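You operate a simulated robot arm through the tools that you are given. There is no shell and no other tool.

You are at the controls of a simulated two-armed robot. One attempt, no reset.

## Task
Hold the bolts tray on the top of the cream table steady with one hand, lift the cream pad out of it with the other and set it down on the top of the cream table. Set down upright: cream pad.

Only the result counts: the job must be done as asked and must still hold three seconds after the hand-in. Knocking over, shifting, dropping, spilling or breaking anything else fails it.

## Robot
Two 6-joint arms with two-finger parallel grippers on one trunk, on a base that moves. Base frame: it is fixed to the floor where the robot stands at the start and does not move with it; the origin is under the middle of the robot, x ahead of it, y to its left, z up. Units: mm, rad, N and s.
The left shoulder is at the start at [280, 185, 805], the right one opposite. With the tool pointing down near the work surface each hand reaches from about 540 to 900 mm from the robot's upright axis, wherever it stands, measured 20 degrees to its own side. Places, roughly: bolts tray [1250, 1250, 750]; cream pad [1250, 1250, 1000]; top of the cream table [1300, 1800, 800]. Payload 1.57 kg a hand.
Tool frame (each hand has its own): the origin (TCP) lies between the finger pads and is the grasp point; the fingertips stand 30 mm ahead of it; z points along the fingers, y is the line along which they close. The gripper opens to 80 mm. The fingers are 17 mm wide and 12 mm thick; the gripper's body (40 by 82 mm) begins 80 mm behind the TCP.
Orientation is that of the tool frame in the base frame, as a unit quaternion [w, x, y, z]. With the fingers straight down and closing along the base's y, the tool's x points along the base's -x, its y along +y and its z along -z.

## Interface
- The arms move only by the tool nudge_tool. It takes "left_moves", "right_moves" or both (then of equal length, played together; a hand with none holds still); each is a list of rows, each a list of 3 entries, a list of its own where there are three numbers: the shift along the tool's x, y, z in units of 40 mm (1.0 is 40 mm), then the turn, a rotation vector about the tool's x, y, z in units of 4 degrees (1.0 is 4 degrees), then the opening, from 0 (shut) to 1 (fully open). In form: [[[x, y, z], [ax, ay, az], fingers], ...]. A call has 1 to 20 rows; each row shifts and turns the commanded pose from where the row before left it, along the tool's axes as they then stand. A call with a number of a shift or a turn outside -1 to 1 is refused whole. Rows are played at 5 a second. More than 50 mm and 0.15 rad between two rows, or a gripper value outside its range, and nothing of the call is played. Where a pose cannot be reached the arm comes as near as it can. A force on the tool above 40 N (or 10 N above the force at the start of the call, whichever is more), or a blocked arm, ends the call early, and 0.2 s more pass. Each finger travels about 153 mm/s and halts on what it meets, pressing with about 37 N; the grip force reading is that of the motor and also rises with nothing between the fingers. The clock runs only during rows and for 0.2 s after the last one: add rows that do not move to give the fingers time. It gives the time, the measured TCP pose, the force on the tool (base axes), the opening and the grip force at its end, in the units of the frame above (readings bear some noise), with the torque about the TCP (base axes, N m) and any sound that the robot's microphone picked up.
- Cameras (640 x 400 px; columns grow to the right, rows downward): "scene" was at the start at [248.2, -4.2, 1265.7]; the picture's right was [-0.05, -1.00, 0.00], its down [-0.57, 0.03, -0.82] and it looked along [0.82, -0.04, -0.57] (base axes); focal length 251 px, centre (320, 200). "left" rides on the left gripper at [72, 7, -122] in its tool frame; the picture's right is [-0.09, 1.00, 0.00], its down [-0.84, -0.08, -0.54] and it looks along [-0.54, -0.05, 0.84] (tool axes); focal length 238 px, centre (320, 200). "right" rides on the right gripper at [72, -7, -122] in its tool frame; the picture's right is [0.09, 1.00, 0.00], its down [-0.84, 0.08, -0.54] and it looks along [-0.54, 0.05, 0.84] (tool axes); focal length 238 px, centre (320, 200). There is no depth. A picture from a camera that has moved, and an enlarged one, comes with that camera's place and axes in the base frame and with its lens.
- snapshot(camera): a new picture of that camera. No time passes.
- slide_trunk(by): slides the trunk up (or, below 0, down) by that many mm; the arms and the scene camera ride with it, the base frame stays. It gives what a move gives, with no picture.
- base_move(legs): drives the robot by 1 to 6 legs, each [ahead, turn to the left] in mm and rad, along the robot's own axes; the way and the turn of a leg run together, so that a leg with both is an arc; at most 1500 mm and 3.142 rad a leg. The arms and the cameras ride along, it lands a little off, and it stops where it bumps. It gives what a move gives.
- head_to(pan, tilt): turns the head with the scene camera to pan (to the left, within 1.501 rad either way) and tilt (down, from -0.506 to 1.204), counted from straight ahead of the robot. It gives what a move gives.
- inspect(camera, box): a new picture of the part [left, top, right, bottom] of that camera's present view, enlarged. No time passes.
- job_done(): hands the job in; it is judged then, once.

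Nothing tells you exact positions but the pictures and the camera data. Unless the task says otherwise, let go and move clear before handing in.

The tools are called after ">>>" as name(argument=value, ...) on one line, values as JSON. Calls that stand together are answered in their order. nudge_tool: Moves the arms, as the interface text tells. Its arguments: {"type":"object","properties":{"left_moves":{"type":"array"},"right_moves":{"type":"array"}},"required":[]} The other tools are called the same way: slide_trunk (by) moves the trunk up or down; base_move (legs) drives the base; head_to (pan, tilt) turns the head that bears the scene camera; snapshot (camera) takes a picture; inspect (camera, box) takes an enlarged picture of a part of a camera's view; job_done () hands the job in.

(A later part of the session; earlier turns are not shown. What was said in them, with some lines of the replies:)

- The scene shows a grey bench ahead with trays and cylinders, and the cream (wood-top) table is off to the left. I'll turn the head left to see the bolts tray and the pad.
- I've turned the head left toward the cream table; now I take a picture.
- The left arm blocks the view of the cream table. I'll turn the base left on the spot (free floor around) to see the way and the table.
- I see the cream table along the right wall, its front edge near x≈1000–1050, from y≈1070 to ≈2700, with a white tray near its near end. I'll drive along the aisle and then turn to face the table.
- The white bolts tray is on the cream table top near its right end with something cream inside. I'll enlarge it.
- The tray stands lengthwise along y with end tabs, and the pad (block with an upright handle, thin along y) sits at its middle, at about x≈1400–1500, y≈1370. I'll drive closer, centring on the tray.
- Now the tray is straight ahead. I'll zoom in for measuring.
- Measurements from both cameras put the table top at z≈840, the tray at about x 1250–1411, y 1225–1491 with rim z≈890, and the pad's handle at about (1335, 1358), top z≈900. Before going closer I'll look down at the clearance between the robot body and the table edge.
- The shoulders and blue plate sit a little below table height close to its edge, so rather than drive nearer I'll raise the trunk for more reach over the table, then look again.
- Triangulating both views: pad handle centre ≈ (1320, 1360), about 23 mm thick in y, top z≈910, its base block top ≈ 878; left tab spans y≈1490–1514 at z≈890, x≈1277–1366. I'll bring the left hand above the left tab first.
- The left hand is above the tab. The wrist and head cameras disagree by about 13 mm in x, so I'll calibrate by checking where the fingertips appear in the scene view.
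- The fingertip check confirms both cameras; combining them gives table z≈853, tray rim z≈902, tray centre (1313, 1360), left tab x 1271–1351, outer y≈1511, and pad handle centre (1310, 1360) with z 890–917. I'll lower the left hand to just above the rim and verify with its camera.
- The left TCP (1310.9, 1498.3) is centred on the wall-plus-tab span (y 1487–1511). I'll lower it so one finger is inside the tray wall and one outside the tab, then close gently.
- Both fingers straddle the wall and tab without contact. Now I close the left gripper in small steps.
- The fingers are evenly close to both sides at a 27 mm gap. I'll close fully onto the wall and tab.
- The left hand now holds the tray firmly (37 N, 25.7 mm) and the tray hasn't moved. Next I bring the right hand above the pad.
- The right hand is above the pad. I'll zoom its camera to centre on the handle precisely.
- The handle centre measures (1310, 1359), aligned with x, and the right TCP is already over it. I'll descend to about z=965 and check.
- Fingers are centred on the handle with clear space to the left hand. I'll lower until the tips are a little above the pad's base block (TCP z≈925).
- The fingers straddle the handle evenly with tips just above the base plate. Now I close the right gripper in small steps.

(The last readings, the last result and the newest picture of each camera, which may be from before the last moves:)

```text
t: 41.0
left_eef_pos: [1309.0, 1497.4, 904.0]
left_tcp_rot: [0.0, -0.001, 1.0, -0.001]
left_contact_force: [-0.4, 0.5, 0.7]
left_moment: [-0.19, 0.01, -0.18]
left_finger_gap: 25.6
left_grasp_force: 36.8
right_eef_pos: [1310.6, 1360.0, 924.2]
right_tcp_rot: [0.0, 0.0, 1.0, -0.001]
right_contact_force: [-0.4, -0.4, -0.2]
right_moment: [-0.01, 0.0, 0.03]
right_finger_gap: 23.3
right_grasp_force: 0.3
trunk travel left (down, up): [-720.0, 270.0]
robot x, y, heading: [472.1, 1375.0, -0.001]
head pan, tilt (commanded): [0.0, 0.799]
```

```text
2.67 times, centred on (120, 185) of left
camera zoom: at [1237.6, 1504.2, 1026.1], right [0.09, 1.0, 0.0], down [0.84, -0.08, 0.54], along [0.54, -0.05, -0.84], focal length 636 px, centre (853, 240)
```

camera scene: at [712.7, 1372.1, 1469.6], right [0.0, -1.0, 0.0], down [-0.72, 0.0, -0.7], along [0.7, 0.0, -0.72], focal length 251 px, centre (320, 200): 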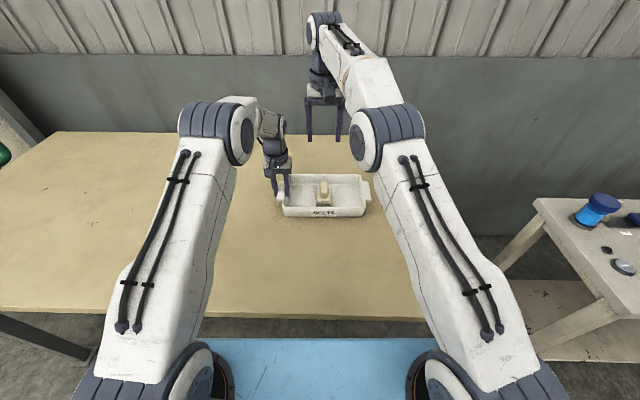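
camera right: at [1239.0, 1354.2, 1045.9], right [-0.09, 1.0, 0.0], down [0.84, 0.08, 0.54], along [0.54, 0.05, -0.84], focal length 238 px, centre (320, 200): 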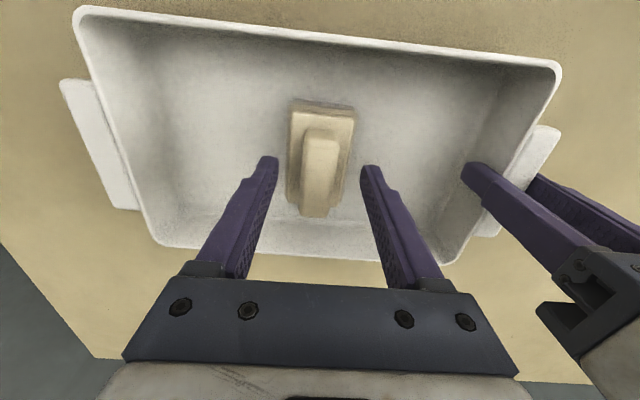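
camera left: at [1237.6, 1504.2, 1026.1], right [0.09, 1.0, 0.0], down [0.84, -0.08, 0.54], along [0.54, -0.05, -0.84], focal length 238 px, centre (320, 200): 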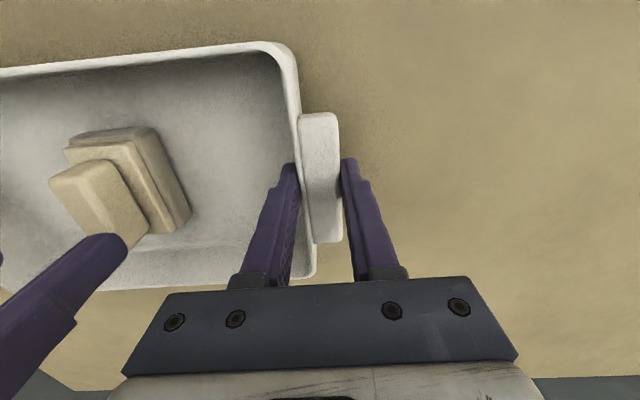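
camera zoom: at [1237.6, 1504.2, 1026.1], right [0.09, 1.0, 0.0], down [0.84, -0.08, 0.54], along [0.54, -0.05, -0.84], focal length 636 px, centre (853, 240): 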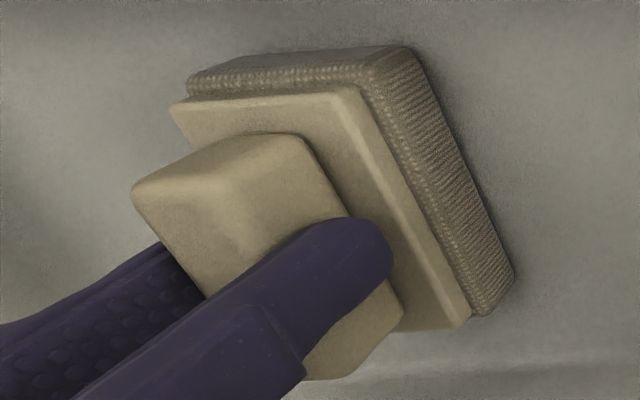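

The fingers are just touching the handle on both sides. I close to grip firmly.

>>> nudge_tool(right_moves=[[[0, 0, 0], [0, 0, 0], 0.27], [[0, 0, 0], [0, 0, 0], 0.25], [[0, 0, 0], [0, 0, 0], 0.22], [[0, 0, 0], [0, 0, 0], 0.15], [[0, 0, 0], [0, 0, 0], 0.15], [[0, 0, 0], [0, 0, 0], 0.15]])

>>> inspect(camera="left", box=[0, 110, 240, 260])

```text
t: 42.4
left_eef_pos: [1309.7, 1498.1, 903.7]
left_tcp_rot: [0.001, -0.002, 1.0, 0.0]
left_contact_force: [-0.7, 0.7, 0.3]
left_moment: [-0.19, 0.04, -0.11]
left_finger_gap: 26.0
left_grasp_force: 36.7
right_eef_pos: [1310.6, 1359.9, 925.4]
right_tcp_rot: [0.0, 0.0, 1.0, 0.001]
right_contact_force: [0.3, -1.1, 1.2]
right_moment: [-0.01, 0.0, -0.03]
right_finger_gap: 21.1
right_grasp_force: 33.6
trunk travel left (down, up): [-720.0, 270.0]
robot x, y, heading: [473.0, 1373.9, -0.004]
head pan, tilt (commanded): [0.0, 0.799]
```

```text
2.67 times, centred on (120, 185) of left
camera zoom: at [1237.6, 1504.2, 1026.1], right [0.09, 1.0, 0.0], down [0.84, -0.08, 0.54], along [0.54, -0.05, -0.84], focal length 636 px, centre (853, 240)
```

zoom: 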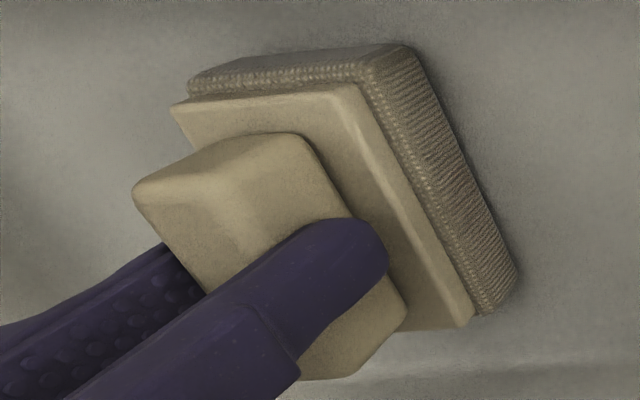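

The pad's handle is gripped (gap 21 mm, ~34 N). I'll lift slowly by about 12 mm and check forces on both hands.

>>> nudge_tool(right_moves=[[[0, 0, -0.1], [0, 0, 0], 0.15], [[0, 0, -0.1], [0, 0, 0], 0.15], [[0, 0, -0.1], [0, 0, 0], 0.15], [[0, 0, 0], [0, 0, 0], 0.15]])

>>> inspect(camera="left", box=[0, 80, 288, 260])

>>> inspect(camera="scene", box=[230, 130, 390, 230])

```text
t: 43.4
left_eef_pos: [1309.9, 1498.1, 904.2]
left_tcp_rot: [0.0, 0.0, 1.0, 0.0]
left_contact_force: [-1.1, -0.2, 1.5]
left_moment: [-0.26, 0.01, -0.11]
left_finger_gap: 25.7
left_grasp_force: 36.5
right_eef_pos: [1311.9, 1360.0, 935.4]
right_tcp_rot: [0.0, 0.0, 1.0, -0.001]
right_contact_force: [0.7, 0.1, -1.3]
right_moment: [-0.01, 0.0, -0.02]
right_finger_gap: 21.3
right_grasp_force: 34.1
trunk travel left (down, up): [-720.0, 270.0]
robot x, y, heading: [472.3, 1370.0, 0.001]
head pan, tilt (commanded): [0.0, 0.799]
```

```text
2.22 times, centred on (144, 170) of left
camera zoom: at [1237.6, 1504.2, 1026.1], right [0.09, 1.0, 0.0], down [0.84, -0.08, 0.54], along [0.54, -0.05, -0.84], focal length 530 px, centre (711, 267)
```

zoom: 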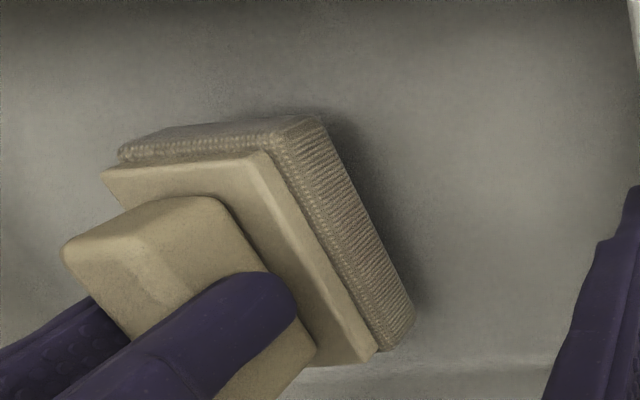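

```text
4.00 times, centred on (310, 180) of scene
camera zoom: at [712.7, 1372.1, 1469.6], right [0.0, -1.0, 0.0], down [-0.72, 0.0, -0.7], along [0.7, 0.0, -0.72], focal length 1004 px, centre (360, 280)
```

zoom: 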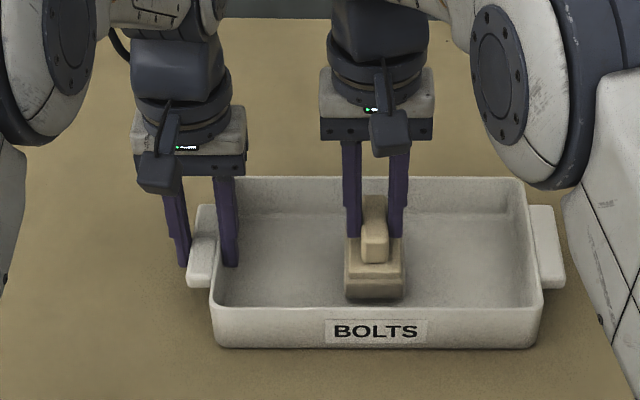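

The pad has lifted cleanly out of contact and the tray stays put. I'll lift it well above the rim.

>>> nudge_tool(right_moves=[[[0, 0, -0.3], [0, 0, 0], 0.15], [[0, 0, -0.5], [0, 0, 0], 0.15], [[0, 0, -0.6], [0, 0, 0], 0.15], [[0, 0, -0.5], [0, 0, 0], 0.15], [[0, 0, -0.2], [0, 0, 0], 0.15], [[0, 0, 0], [0, 0, 0], 0.15]])

>>> snapshot(camera="scene")

>>> snapshot(camera="left")

```text
t: 44.8
left_eef_pos: [1309.6, 1498.5, 902.3]
left_tcp_rot: [0.001, 0.0, 1.0, 0.001]
left_contact_force: [-1.1, 0.9, 1.6]
left_moment: [-0.16, 0.04, -0.16]
left_finger_gap: 25.6
left_grasp_force: 36.4
right_eef_pos: [1310.2, 1360.3, 1021.1]
right_tcp_rot: [-0.001, 0.0, 1.0, 0.0]
right_contact_force: [-0.5, 0.3, -0.8]
right_moment: [0.01, 0.0, 0.0]
right_finger_gap: 21.2
right_grasp_force: 34.6
trunk travel left (down, up): [-720.0, 270.0]
robot x, y, heading: [473.2, 1371.7, 0.001]
head pan, tilt (commanded): [0.0, 0.799]
```

```text
taken
camera scene: at [712.7, 1372.1, 1469.6], right [0.0, -1.0, 0.0], down [-0.72, 0.0, -0.7], along [0.7, 0.0, -0.72], focal length 251 px, centre (320, 200)
```

scene: 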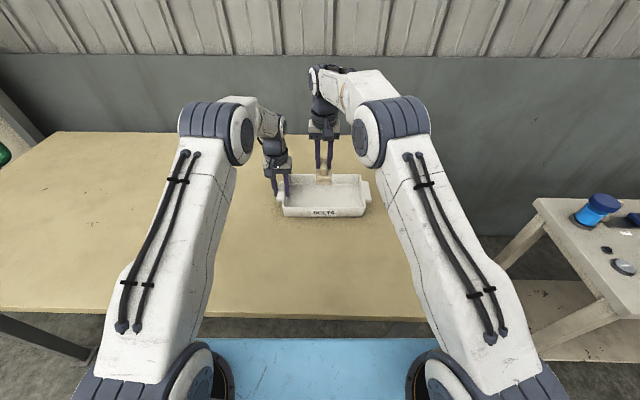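

```text
taken
camera left: at [1237.6, 1504.2, 1026.1], right [0.09, 1.0, 0.0], down [0.84, -0.08, 0.54], along [0.54, -0.05, -0.84], focal length 238 px, centre (320, 200)
```

left: 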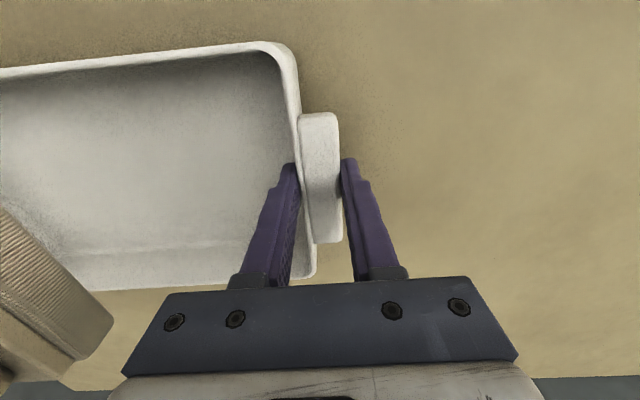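

The pad is clear above the tray. I'll carry it to a free spot in front of the tray, about (1130, 1290).

>>> nudge_tool(right_moves=[[[0.6, -0.25, 0], [0, 0, 0], 0.15], [[0.8, -0.3, 0], [0, 0, 0], 0.15], [[0.9, -0.35, 0], [0, 0, 0], 0.15], [[0.9, -0.35, 0], [0, 0, 0], 0.15], [[0.8, -0.3, 0], [0, 0, 0], 0.15], [[0.5, -0.2, 0], [0, 0, 0], 0.15], [[0, 0, 0], [0, 0, 0], 0.15], [[0, 0, 0], [0, 0, 0], 0.15]])

>>> snapshot(camera="scene")

>>> snapshot(camera="right")

```text
t: 46.6
left_eef_pos: [1310.1, 1497.6, 904.6]
left_tcp_rot: [0.0, 0.0, 1.0, 0.0]
left_contact_force: [-1.2, 1.0, 0.4]
left_moment: [-0.17, -0.02, -0.15]
left_finger_gap: 25.8
left_grasp_force: 37.0
right_eef_pos: [1131.7, 1290.1, 1020.4]
right_tcp_rot: [0.0, -0.001, 1.0, 0.0]
right_contact_force: [-0.2, -0.8, -1.8]
right_moment: [-0.03, -0.02, -0.01]
right_finger_gap: 20.9
right_grasp_force: 34.4
trunk travel left (down, up): [-720.0, 270.0]
robot x, y, heading: [469.8, 1370.4, -0.002]
head pan, tilt (commanded): [0.0, 0.799]
```

```text
taken
camera scene: at [712.7, 1372.1, 1469.6], right [0.0, -1.0, 0.0], down [-0.72, 0.0, -0.7], along [0.7, 0.0, -0.72], focal length 251 px, centre (320, 200)
```

scene: 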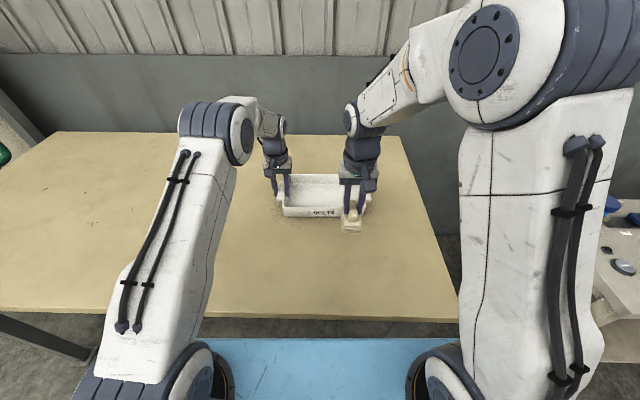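

```text
taken
camera right: at [1060.3, 1283.7, 1142.5], right [-0.09, 1.0, 0.0], down [0.84, 0.08, 0.54], along [0.54, 0.05, -0.84], focal length 238 px, centre (320, 200)
```

right: 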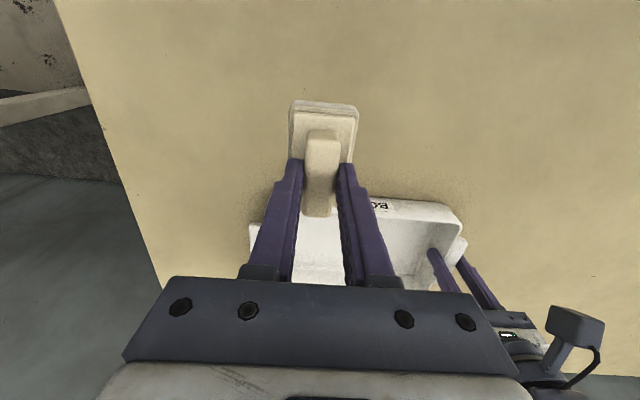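

The pad is over free table. I'll lower it most of the way to about 10 mm above the surface.

>>> nudge_tool(right_moves=[[[0, 0, 0.5], [0, 0, 0], 0.15], [[0, 0, 0.6], [0, 0, 0], 0.15], [[0, 0, 0.6], [0, 0, 0], 0.15], [[0, 0, 0.5], [0, 0, 0], 0.15], [[0, 0, 0.05], [0, 0, 0], 0.15], [[0, 0, 0], [0, 0, 0], 0.15]])

>>> inspect(camera="scene", box=[270, 180, 430, 280])

>>> snapshot(camera="right")

```text
t: 48.0
left_eef_pos: [1309.4, 1498.4, 904.4]
left_tcp_rot: [0.0, -0.001, 1.0, 0.0]
left_contact_force: [0.2, 0.6, -0.5]
left_moment: [-0.21, 0.13, -0.13]
left_finger_gap: 25.4
left_grasp_force: 36.8
right_eef_pos: [1131.9, 1290.1, 931.4]
right_tcp_rot: [0.0, 0.0, 1.0, 0.0]
right_contact_force: [0.3, -0.4, -0.6]
right_moment: [0.0, 0.01, -0.02]
right_finger_gap: 21.0
right_grasp_force: 34.3
trunk travel left (down, up): [-720.0, 270.0]
robot x, y, heading: [473.5, 1375.0, -0.001]
head pan, tilt (commanded): [0.0, 0.799]
```

```text
4.00 times, centred on (350, 230) of scene
camera zoom: at [712.8, 1372.1, 1469.6], right [0.0, -1.0, 0.0], down [-0.72, 0.0, -0.7], along [0.7, 0.0, -0.72], focal length 1004 px, centre (200, 80)
```

zoom: 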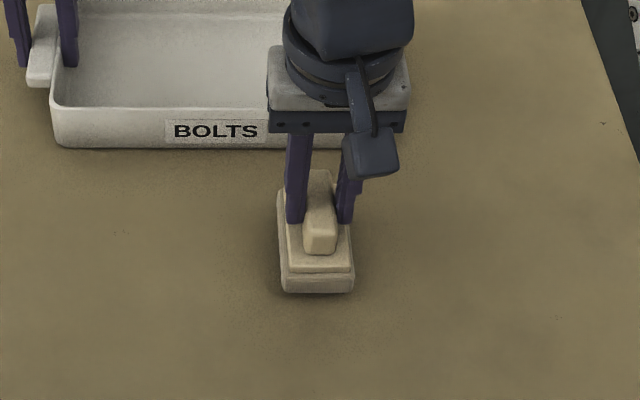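

```text
taken
camera right: at [1058.8, 1283.5, 1052.1], right [-0.09, 1.0, 0.0], down [0.84, 0.08, 0.54], along [0.54, 0.05, -0.84], focal length 238 px, centre (320, 200)
```

right: 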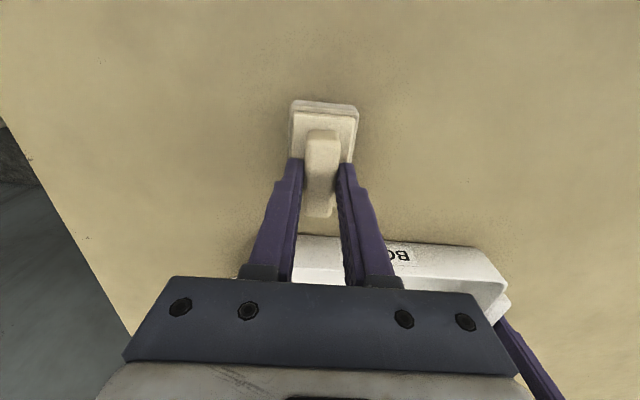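

About 10 mm to go. I'll lower in small steps and watch the force.

>>> nudge_tool(right_moves=[[[0, 0, 0.05], [0, 0, 0], 0.15], [[0, 0, 0.05], [0, 0, 0], 0.15], [[0, 0, 0.05], [0, 0, 0], 0.15], [[0, 0, 0], [0, 0, 0], 0.15]])

>>> inspect(camera="scene", box=[318, 210, 382, 250])

```text
t: 49.0
left_eef_pos: [1309.6, 1498.2, 903.7]
left_tcp_rot: [0.0, -0.001, 1.0, 0.0]
left_contact_force: [-1.2, 0.2, 0.2]
left_moment: [-0.21, 0.02, -0.1]
left_finger_gap: 25.4
left_grasp_force: 36.9
right_eef_pos: [1131.8, 1289.9, 923.9]
right_tcp_rot: [-0.001, 0.0, 1.0, 0.0]
right_contact_force: [0.6, -0.2, -0.6]
right_moment: [-0.01, 0.03, 0.02]
right_finger_gap: 21.1
right_grasp_force: 34.1
trunk travel left (down, up): [-720.0, 270.0]
robot x, y, heading: [469.3, 1371.1, 0.003]
head pan, tilt (commanded): [0.0, 0.799]
```

```text
10.00 times, centred on (350, 230) of scene
camera zoom: at [712.7, 1372.1, 1469.6], right [0.0, -1.0, 0.0], down [-0.72, 0.0, -0.7], along [0.7, 0.0, -0.72], focal length 2510 px, centre (20, -100)
```

zoom: 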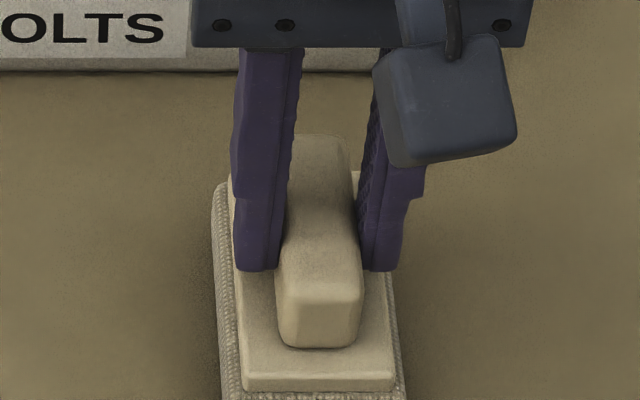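

No contact yet. I continue down a millimetre at a time.

>>> nudge_tool(right_moves=[[[0, 0, 0.025], [0, 0, 0], 0.15], [[0, 0, 0.025], [0, 0, 0], 0.15], [[0, 0, 0.025], [0, 0, 0], 0.15], [[0, 0, 0], [0, 0, 0], 0.15]])

>>> inspect(camera="scene", box=[318, 230, 382, 270])

```text
t: 50.0
left_eef_pos: [1309.9, 1497.4, 904.2]
left_tcp_rot: [0.0, -0.001, 1.0, 0.0]
left_contact_force: [-0.1, -0.5, 1.5]
left_moment: [-0.19, 0.01, -0.11]
left_finger_gap: 25.5
left_grasp_force: 36.7
right_eef_pos: [1130.4, 1291.2, 922.1]
right_tcp_rot: [0.0, 0.001, 1.0, 0.0]
right_contact_force: [0.6, 0.9, 0.0]
right_moment: [-0.05, 0.0, 0.01]
right_finger_gap: 20.9
right_grasp_force: 34.5
trunk travel left (down, up): [-720.0, 270.0]
robot x, y, heading: [468.3, 1372.6, 0.001]
head pan, tilt (commanded): [0.0, 0.799]
```

```text
10.00 times, centred on (350, 250) of scene
camera zoom: at [712.8, 1372.1, 1469.6], right [0.0, -1.0, 0.0], down [-0.72, 0.0, -0.7], along [0.7, 0.0, -0.72], focal length 2510 px, centre (20, -300)
```

zoom: 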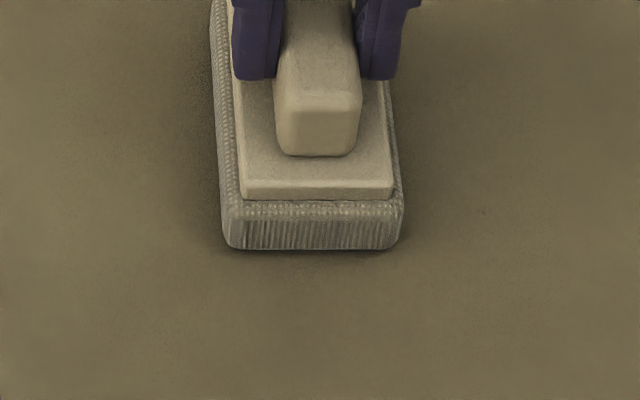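

>>> nudge_tool(right_moves=[[[0, 0, 0.02], [0, 0, 0], 0.15], [[0, 0, 0.02], [0, 0, 0], 0.15], [[0, 0, 0], [0, 0, 0], 0.15]])

>>> inspect(camera="scene", box=[318, 230, 382, 270])

```text
t: 50.8
left_eef_pos: [1309.5, 1497.6, 904.0]
left_tcp_rot: [0.0, -0.002, 1.0, 0.0]
left_contact_force: [-0.1, -0.1, 0.6]
left_moment: [-0.21, 0.0, -0.13]
left_finger_gap: 25.6
left_grasp_force: 36.9
right_eef_pos: [1132.0, 1289.2, 920.3]
right_tcp_rot: [0.001, 0.0, 1.0, 0.0]
right_contact_force: [0.2, -0.3, -0.6]
right_moment: [0.03, -0.01, 0.02]
right_finger_gap: 20.7
right_grasp_force: 34.2
trunk travel left (down, up): [-720.0, 270.0]
robot x, y, heading: [467.1, 1372.2, -0.005]
head pan, tilt (commanded): [0.0, 0.799]
```

```text
10.00 times, centred on (350, 250) of scene
camera zoom: at [712.8, 1372.1, 1469.6], right [0.0, -1.0, 0.0], down [-0.72, 0.0, -0.7], along [0.7, 0.0, -0.72], focal length 2510 px, centre (20, -300)
```

zoom: 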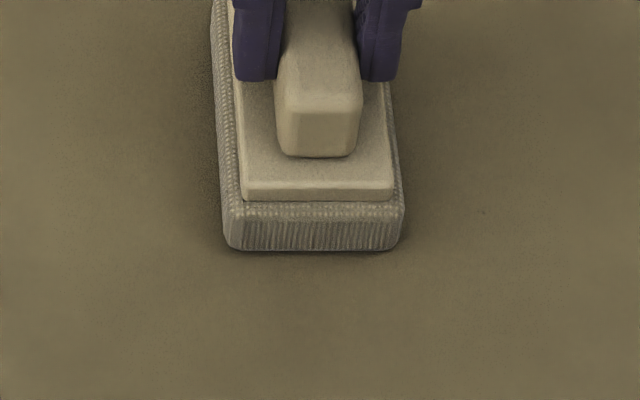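

>>> nudge_tool(right_moves=[[[0, 0, 0.02], [0, 0, 0], 0.15], [[0, 0, 0.02], [0, 0, 0], 0.15], [[0, 0, 0], [0, 0, 0], 0.15]])

>>> inspect(camera="scene", box=[318, 230, 382, 270])

```text
t: 51.6
left_eef_pos: [1310.5, 1497.9, 903.5]
left_tcp_rot: [0.0, -0.001, 1.0, 0.0]
left_contact_force: [0.3, 0.7, -0.6]
left_moment: [0.0, 0.0, 0.09]
left_finger_gap: 25.7
left_grasp_force: 36.8
right_eef_pos: [1131.1, 1289.6, 920.1]
right_tcp_rot: [0.001, 0.0, 1.0, 0.0]
right_contact_force: [-1.0, -2.6, 14.7]
right_moment: [-0.11, 0.3, -0.02]
right_finger_gap: 20.8
right_grasp_force: 34.5
trunk travel left (down, up): [-720.0, 270.0]
robot x, y, heading: [472.2, 1372.3, -0.001]
head pan, tilt (commanded): [0.0, 0.799]
```

```text
10.00 times, centred on (350, 250) of scene
camera zoom: at [712.3, 1372.0, 1469.9], right [0.0, -1.0, 0.0], down [-0.72, 0.0, -0.7], along [0.7, 0.0, -0.72], focal length 2510 px, centre (20, -300)
```

zoom: 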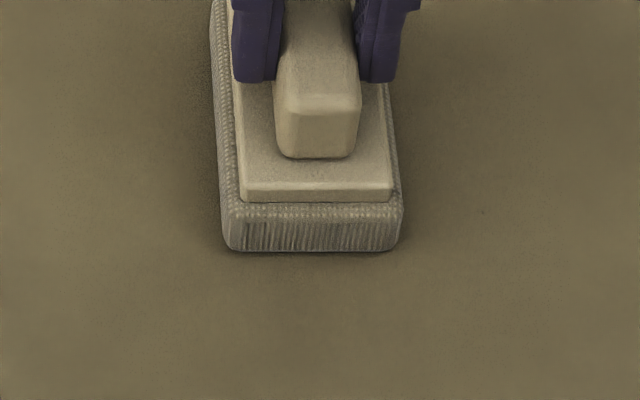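

Contact reached (≈15 N upward). I'll relax the pressing by about half a millimetre before letting go.

>>> nudge_tool(right_moves=[[[0, 0, -0.012], [0, 0, 0], 0.15], [[0, 0, 0], [0, 0, 0], 0.15]])

```text
t: 52.2
left_eef_pos: [1309.7, 1498.5, 904.4]
left_tcp_rot: [0.0, 0.0, 1.0, 0.0]
left_contact_force: [0.1, 1.5, 0.1]
left_moment: [-0.09, 0.09, 0.02]
left_finger_gap: 25.6
left_grasp_force: 36.7
right_eef_pos: [1130.9, 1290.3, 920.2]
right_tcp_rot: [0.001, 0.0, 1.0, 0.0]
right_contact_force: [-0.5, -5.6, 16.9]
right_moment: [-0.14, 0.03, 0.02]
right_finger_gap: 21.3
right_grasp_force: 34.6
trunk travel left (down, up): [-720.0, 270.0]
robot x, y, heading: [468.9, 1369.9, -0.002]
head pan, tilt (commanded): [0.0, 0.799]
```

>>> nudge_tool(right_moves=[[[0, 0, -0.012], [0, 0, 0], 0.15], [[0, 0, 0], [0, 0, 0], 0.15], [[0, 0, 0], [0, 0, 0], 0.15]])

```text
t: 53.0
left_eef_pos: [1309.1, 1498.6, 903.6]
left_tcp_rot: [0.0, 0.001, 1.0, 0.0]
left_contact_force: [-1.0, 1.4, 0.6]
left_moment: [-0.27, 0.0, -0.19]
left_finger_gap: 25.7
left_grasp_force: 37.0
right_eef_pos: [1131.4, 1289.7, 918.4]
right_tcp_rot: [0.001, 0.0, 1.0, 0.0]
right_contact_force: [4.1, -4.5, 10.6]
right_moment: [-0.1, -0.23, -0.08]
right_finger_gap: 21.2
right_grasp_force: 34.4
trunk travel left (down, up): [-720.0, 270.0]
robot x, y, heading: [473.1, 1371.2, -0.001]
head pan, tilt (commanded): [0.0, 0.799]
```

>>> nudge_tool(right_moves=[[[0, 0, -0.012], [0, 0, 0], 0.15], [[0, 0, 0], [0, 0, 0], 0.15], [[0, 0, 0], [0, 0, 0], 0.15]])

>>> inspect(camera="scene", box=[270, 180, 430, 280])

```text
t: 53.8
left_eef_pos: [1310.6, 1496.4, 903.9]
left_tcp_rot: [0.0, -0.002, 1.0, 0.001]
left_contact_force: [-0.2, -0.9, -0.3]
left_moment: [-0.2, 0.1, -0.14]
left_finger_gap: 25.7
left_grasp_force: 36.7
right_eef_pos: [1130.1, 1290.5, 919.3]
right_tcp_rot: [-0.001, -0.001, 1.0, 0.0]
right_contact_force: [0.9, 0.1, 2.5]
right_moment: [0.06, -0.29, 0.02]
right_finger_gap: 21.1
right_grasp_force: 34.1
trunk travel left (down, up): [-720.0, 270.0]
robot x, y, heading: [470.5, 1371.5, -0.003]
head pan, tilt (commanded): [0.0, 0.799]
```

```text
4.00 times, centred on (350, 230) of scene
camera zoom: at [712.7, 1372.0, 1469.5], right [0.0, -1.0, 0.0], down [-0.72, 0.0, -0.7], along [0.7, 0.0, -0.72], focal length 1004 px, centre (200, 80)
```

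zoom: 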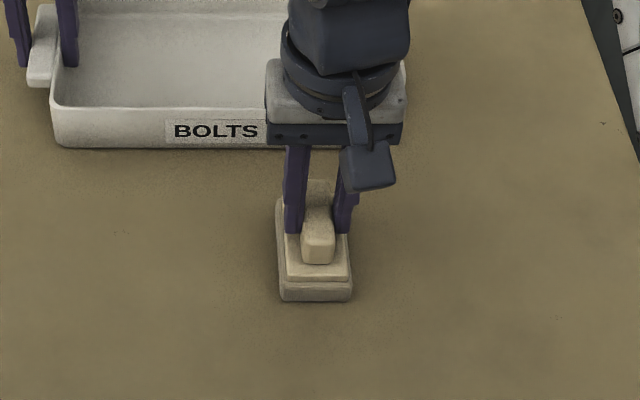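

The pad rests on the table with only a light residual force. I open the right gripper gradually.

>>> nudge_tool(right_moves=[[[0, 0, 0], [0, 0, 0], 0.24], [[0, 0, 0], [0, 0, 0], 0.27], [[0, 0, 0], [0, 0, 0], 0.3], [[0, 0, 0], [0, 0, 0], 0.4], [[0, 0, 0], [0, 0, 0], 0.55], [[0, 0, 0], [0, 0, 0], 0.7], [[0, 0, 0], [0, 0, 0], 0.7]])

>>> inspect(camera="scene", box=[270, 180, 430, 280])

>>> snapshot(camera="right")

```text
t: 55.4
left_eef_pos: [1308.4, 1498.2, 904.1]
left_tcp_rot: [0.0, -0.001, 1.0, 0.001]
left_contact_force: [-1.0, -1.6, -0.2]
left_moment: [-0.2, -0.03, -0.12]
left_finger_gap: 25.8
left_grasp_force: 37.4
right_eef_pos: [1129.9, 1291.0, 919.3]
right_tcp_rot: [0.0, 0.0, 1.0, 0.0]
right_contact_force: [0.0, -0.1, 0.0]
right_moment: [0.03, -0.03, 0.02]
right_finger_gap: 56.3
right_grasp_force: 0.0
trunk travel left (down, up): [-720.0, 270.0]
robot x, y, heading: [474.4, 1373.1, 0.001]
head pan, tilt (commanded): [0.0, 0.799]
```

```text
4.00 times, centred on (350, 230) of scene
camera zoom: at [712.8, 1372.0, 1469.6], right [0.0, -1.0, 0.0], down [-0.72, 0.0, -0.7], along [0.7, 0.0, -0.72], focal length 1004 px, centre (200, 80)
```

zoom: 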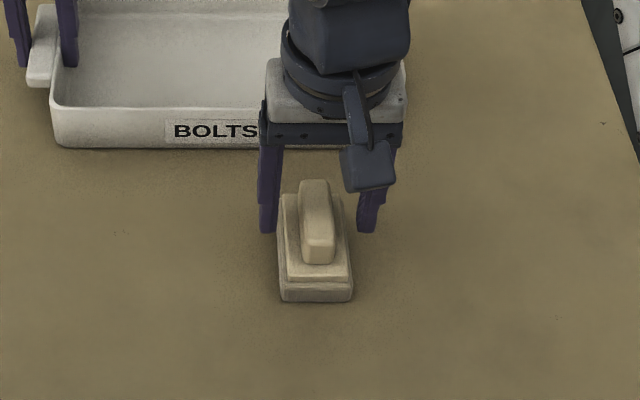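

```text
taken
camera right: at [1059.1, 1283.8, 1041.2], right [-0.09, 1.0, 0.0], down [0.84, 0.08, 0.54], along [0.54, 0.05, -0.84], focal length 238 px, centre (320, 200)
```

right: 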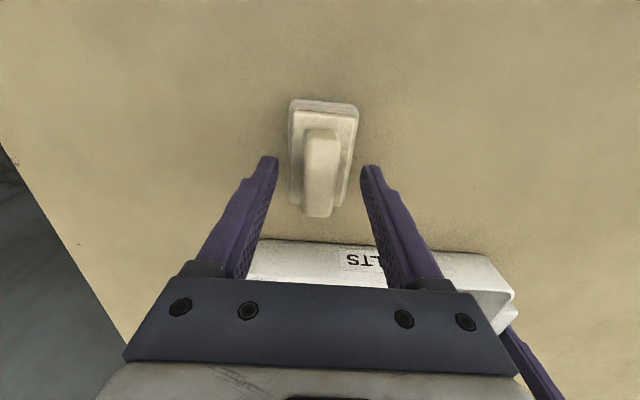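

The pad stands upright on the table, released. I lift the right hand straight up and away.

>>> nudge_tool(right_moves=[[[0, 0, -0.4], [0, 0, 0], 0.7], [[0, 0, -0.8], [0, 0, 0], 0.7], [[0, 0, -0.9], [0, 0, 0], 0.7], [[0, 0, -0.9], [0, 0, 0], 0.7], [[0, 0, -0.9], [0, 0, 0], 0.7], [[0, -0.8, -0.3], [0, 0, 0], 0.7], [[0, -0.9, 0], [0, 0, 0], 0.7], [[0, -0.9, 0], [0, 0, 0], 0.7], [[0, 0, 0], [0, 0, 0], 0.7]])

>>> snapshot(camera="scene")

>>> snapshot(camera="left")

```text
t: 57.4
left_eef_pos: [1309.4, 1497.7, 903.9]
left_tcp_rot: [0.0, -0.001, 1.0, 0.0]
left_contact_force: [0.0, -1.2, 0.2]
left_moment: [-0.15, -0.02, -0.04]
left_finger_gap: 25.7
left_grasp_force: 37.2
right_eef_pos: [1129.0, 1183.6, 1089.7]
right_tcp_rot: [0.001, 0.0, 1.0, 0.0]
right_contact_force: [-0.3, 0.5, 0.1]
right_moment: [-0.03, 0.01, 0.02]
right_finger_gap: 56.1
right_grasp_force: 0.0
trunk travel left (down, up): [-720.0, 270.0]
robot x, y, heading: [472.7, 1370.2, 0.001]
head pan, tilt (commanded): [0.0, 0.799]
```

```text
taken
camera scene: at [712.7, 1372.0, 1469.6], right [0.0, -1.0, 0.0], down [-0.72, 0.0, -0.7], along [0.7, 0.0, -0.72], focal length 251 px, centre (320, 200)
```

scene: 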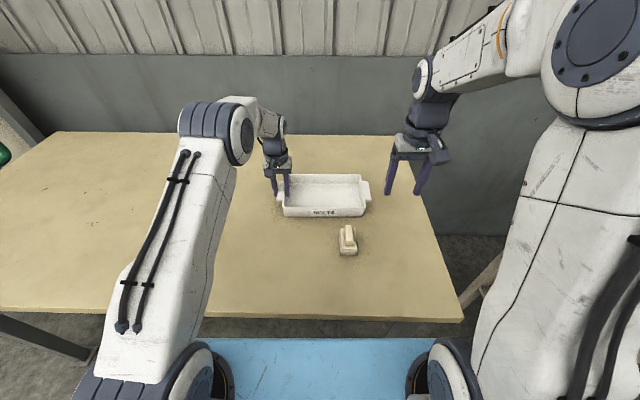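

```text
taken
camera left: at [1237.6, 1504.1, 1026.1], right [0.09, 1.0, 0.0], down [0.84, -0.08, 0.54], along [0.54, -0.05, -0.84], focal length 238 px, centre (320, 200)
```

left: 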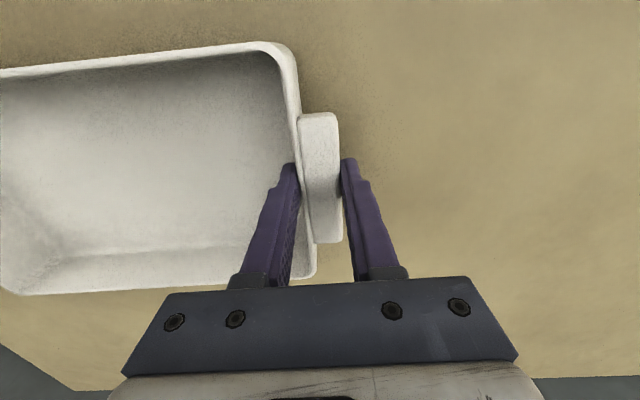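

The pad stands alone in front of the tray; the tray is undisturbed. Now I release the left hand gently and raise it straight up.

>>> nudge_tool(left_moves=[[[0, 0, 0], [0, 0, 0], 0.3], [[0, 0, 0], [0, 0, 0], 0.33], [[0, 0, 0], [0, 0, 0], 0.36], [[0, 0, 0], [0, 0, 0], 0.45], [[0, 0, 0], [0, 0, 0], 0.6], [[0, 0, 0], [0, 0, 0], 0.7], [[0, 0, 0], [0, 0, 0], 0.7]])

>>> inspect(camera="left", box=[230, 100, 390, 200])

```text
t: 59.0
left_eef_pos: [1310.2, 1498.8, 902.3]
left_tcp_rot: [0.0, -0.001, 1.0, 0.0]
left_contact_force: [0.3, 0.2, 0.1]
left_moment: [0.0, 0.01, 0.03]
left_finger_gap: 56.0
left_grasp_force: 0.1
right_eef_pos: [1129.2, 1182.7, 1088.1]
right_tcp_rot: [0.0, 0.001, 1.0, 0.0]
right_contact_force: [0.2, 0.9, 0.8]
right_moment: [0.05, 0.03, 0.01]
right_finger_gap: 56.1
right_grasp_force: 0.1
trunk travel left (down, up): [-720.0, 270.0]
robot x, y, heading: [472.9, 1376.1, -0.004]
head pan, tilt (commanded): [0.0, 0.799]
```

```text
4.00 times, centred on (310, 150) of left
camera zoom: at [1237.6, 1504.1, 1026.1], right [0.09, 1.0, 0.0], down [0.84, -0.08, 0.54], along [0.54, -0.05, -0.84], focal length 953 px, centre (360, 400)
```

zoom: 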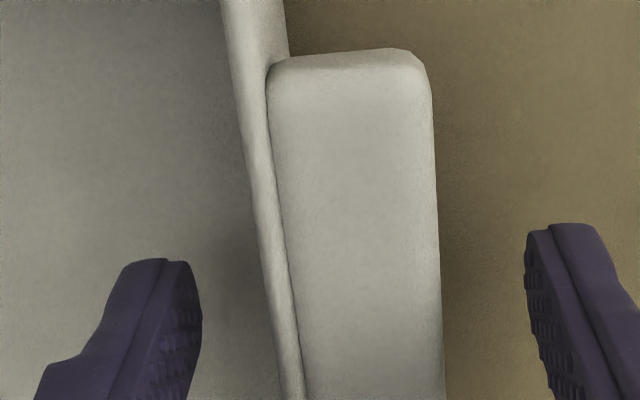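

The left fingers are clear on both sides, so I raise the left hand straight up and away to the left.

>>> nudge_tool(left_moves=[[[0, 0, -0.4], [0, 0, 0], 0.7], [[0, 0, -0.8], [0, 0, 0], 0.7], [[0, 0, -0.9], [0, 0, 0], 0.7], [[0, 0, -0.9], [0, 0, 0], 0.7], [[0, 0, -0.9], [0, 0, 0], 0.7], [[0, 0.8, -0.3], [0, 0, 0], 0.7], [[0, 0.9, 0], [0, 0, 0], 0.7], [[0, 0, 0], [0, 0, 0], 0.7]])

>>> snapshot(camera="scene")

>>> inspect(camera="scene", box=[250, 165, 410, 265])

```text
t: 60.8
left_eef_pos: [1311.6, 1566.7, 1070.6]
left_tcp_rot: [0.0, 0.0, 1.0, 0.0]
left_contact_force: [-0.7, -0.2, 1.2]
left_moment: [-0.01, -0.01, 0.0]
left_finger_gap: 56.0
left_grasp_force: 0.0
right_eef_pos: [1129.0, 1184.7, 1090.5]
right_tcp_rot: [0.001, 0.0, 1.0, 0.0]
right_contact_force: [0.4, 0.6, -0.5]
right_moment: [-0.03, 0.02, -0.02]
right_finger_gap: 56.2
right_grasp_force: 0.1
trunk travel left (down, up): [-720.0, 270.0]
robot x, y, heading: [470.6, 1374.6, -0.003]
head pan, tilt (commanded): [0.0, 0.799]
```

```text
taken
camera scene: at [712.8, 1372.2, 1469.6], right [0.0, -1.0, 0.0], down [-0.72, 0.0, -0.7], along [0.7, 0.0, -0.72], focal length 251 px, centre (320, 200)
```

scene: 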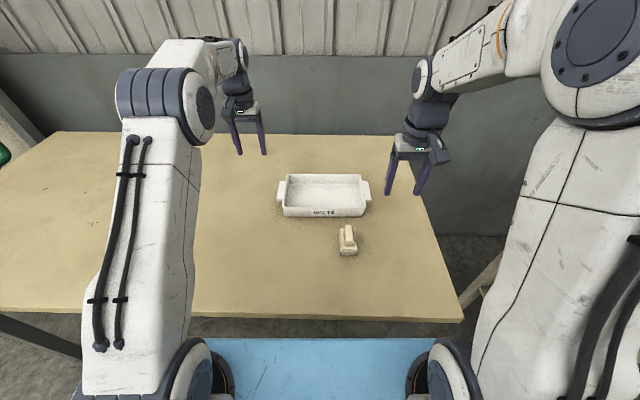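

```text
4.00 times, centred on (330, 215) of scene
camera zoom: at [712.8, 1372.2, 1469.6], right [0.0, -1.0, 0.0], down [-0.72, 0.0, -0.7], along [0.7, 0.0, -0.72], focal length 1004 px, centre (280, 140)
```

zoom: 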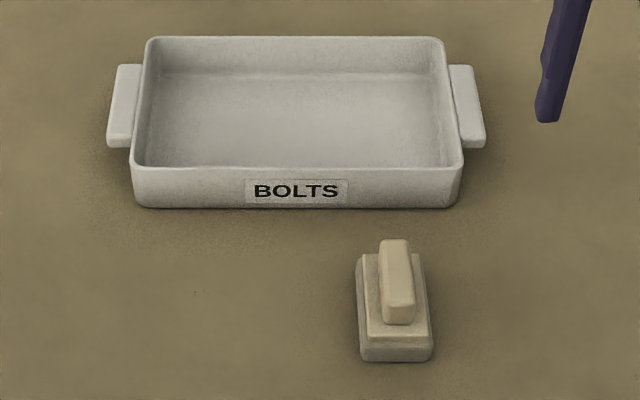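

The bolts tray is empty and sits where it was at the start. The cream pad stands upright on the cream table in front of it, and both hands are clear, so I'm handing in.

>>> job_done()

```text
The job is handed in.
```

I held the bolts tray steady with the left hand, lifted the cream pad out with the right, and set it down upright on the top of the cream table. I then handed the job in; no verdict has come back yet.

- **Pad:** it stands in front of the tray at about (1130, 1290). The last picture before hand-in shows it resting flat with its handle up.
- **Tray:** it shows no visible shift from where it stood at the start. The left hand gripped its left end with about 37 N throughout the lift, and let go only after the pad was down.
- **Hands:** both are open and raised clear, roughly 170 mm above their release heights and off to each side.

While setting the pad down I pressed it onto the table with up to about 17 N. I eased that to about 2.5 N before opening the gripper, and the pad did not move when released.
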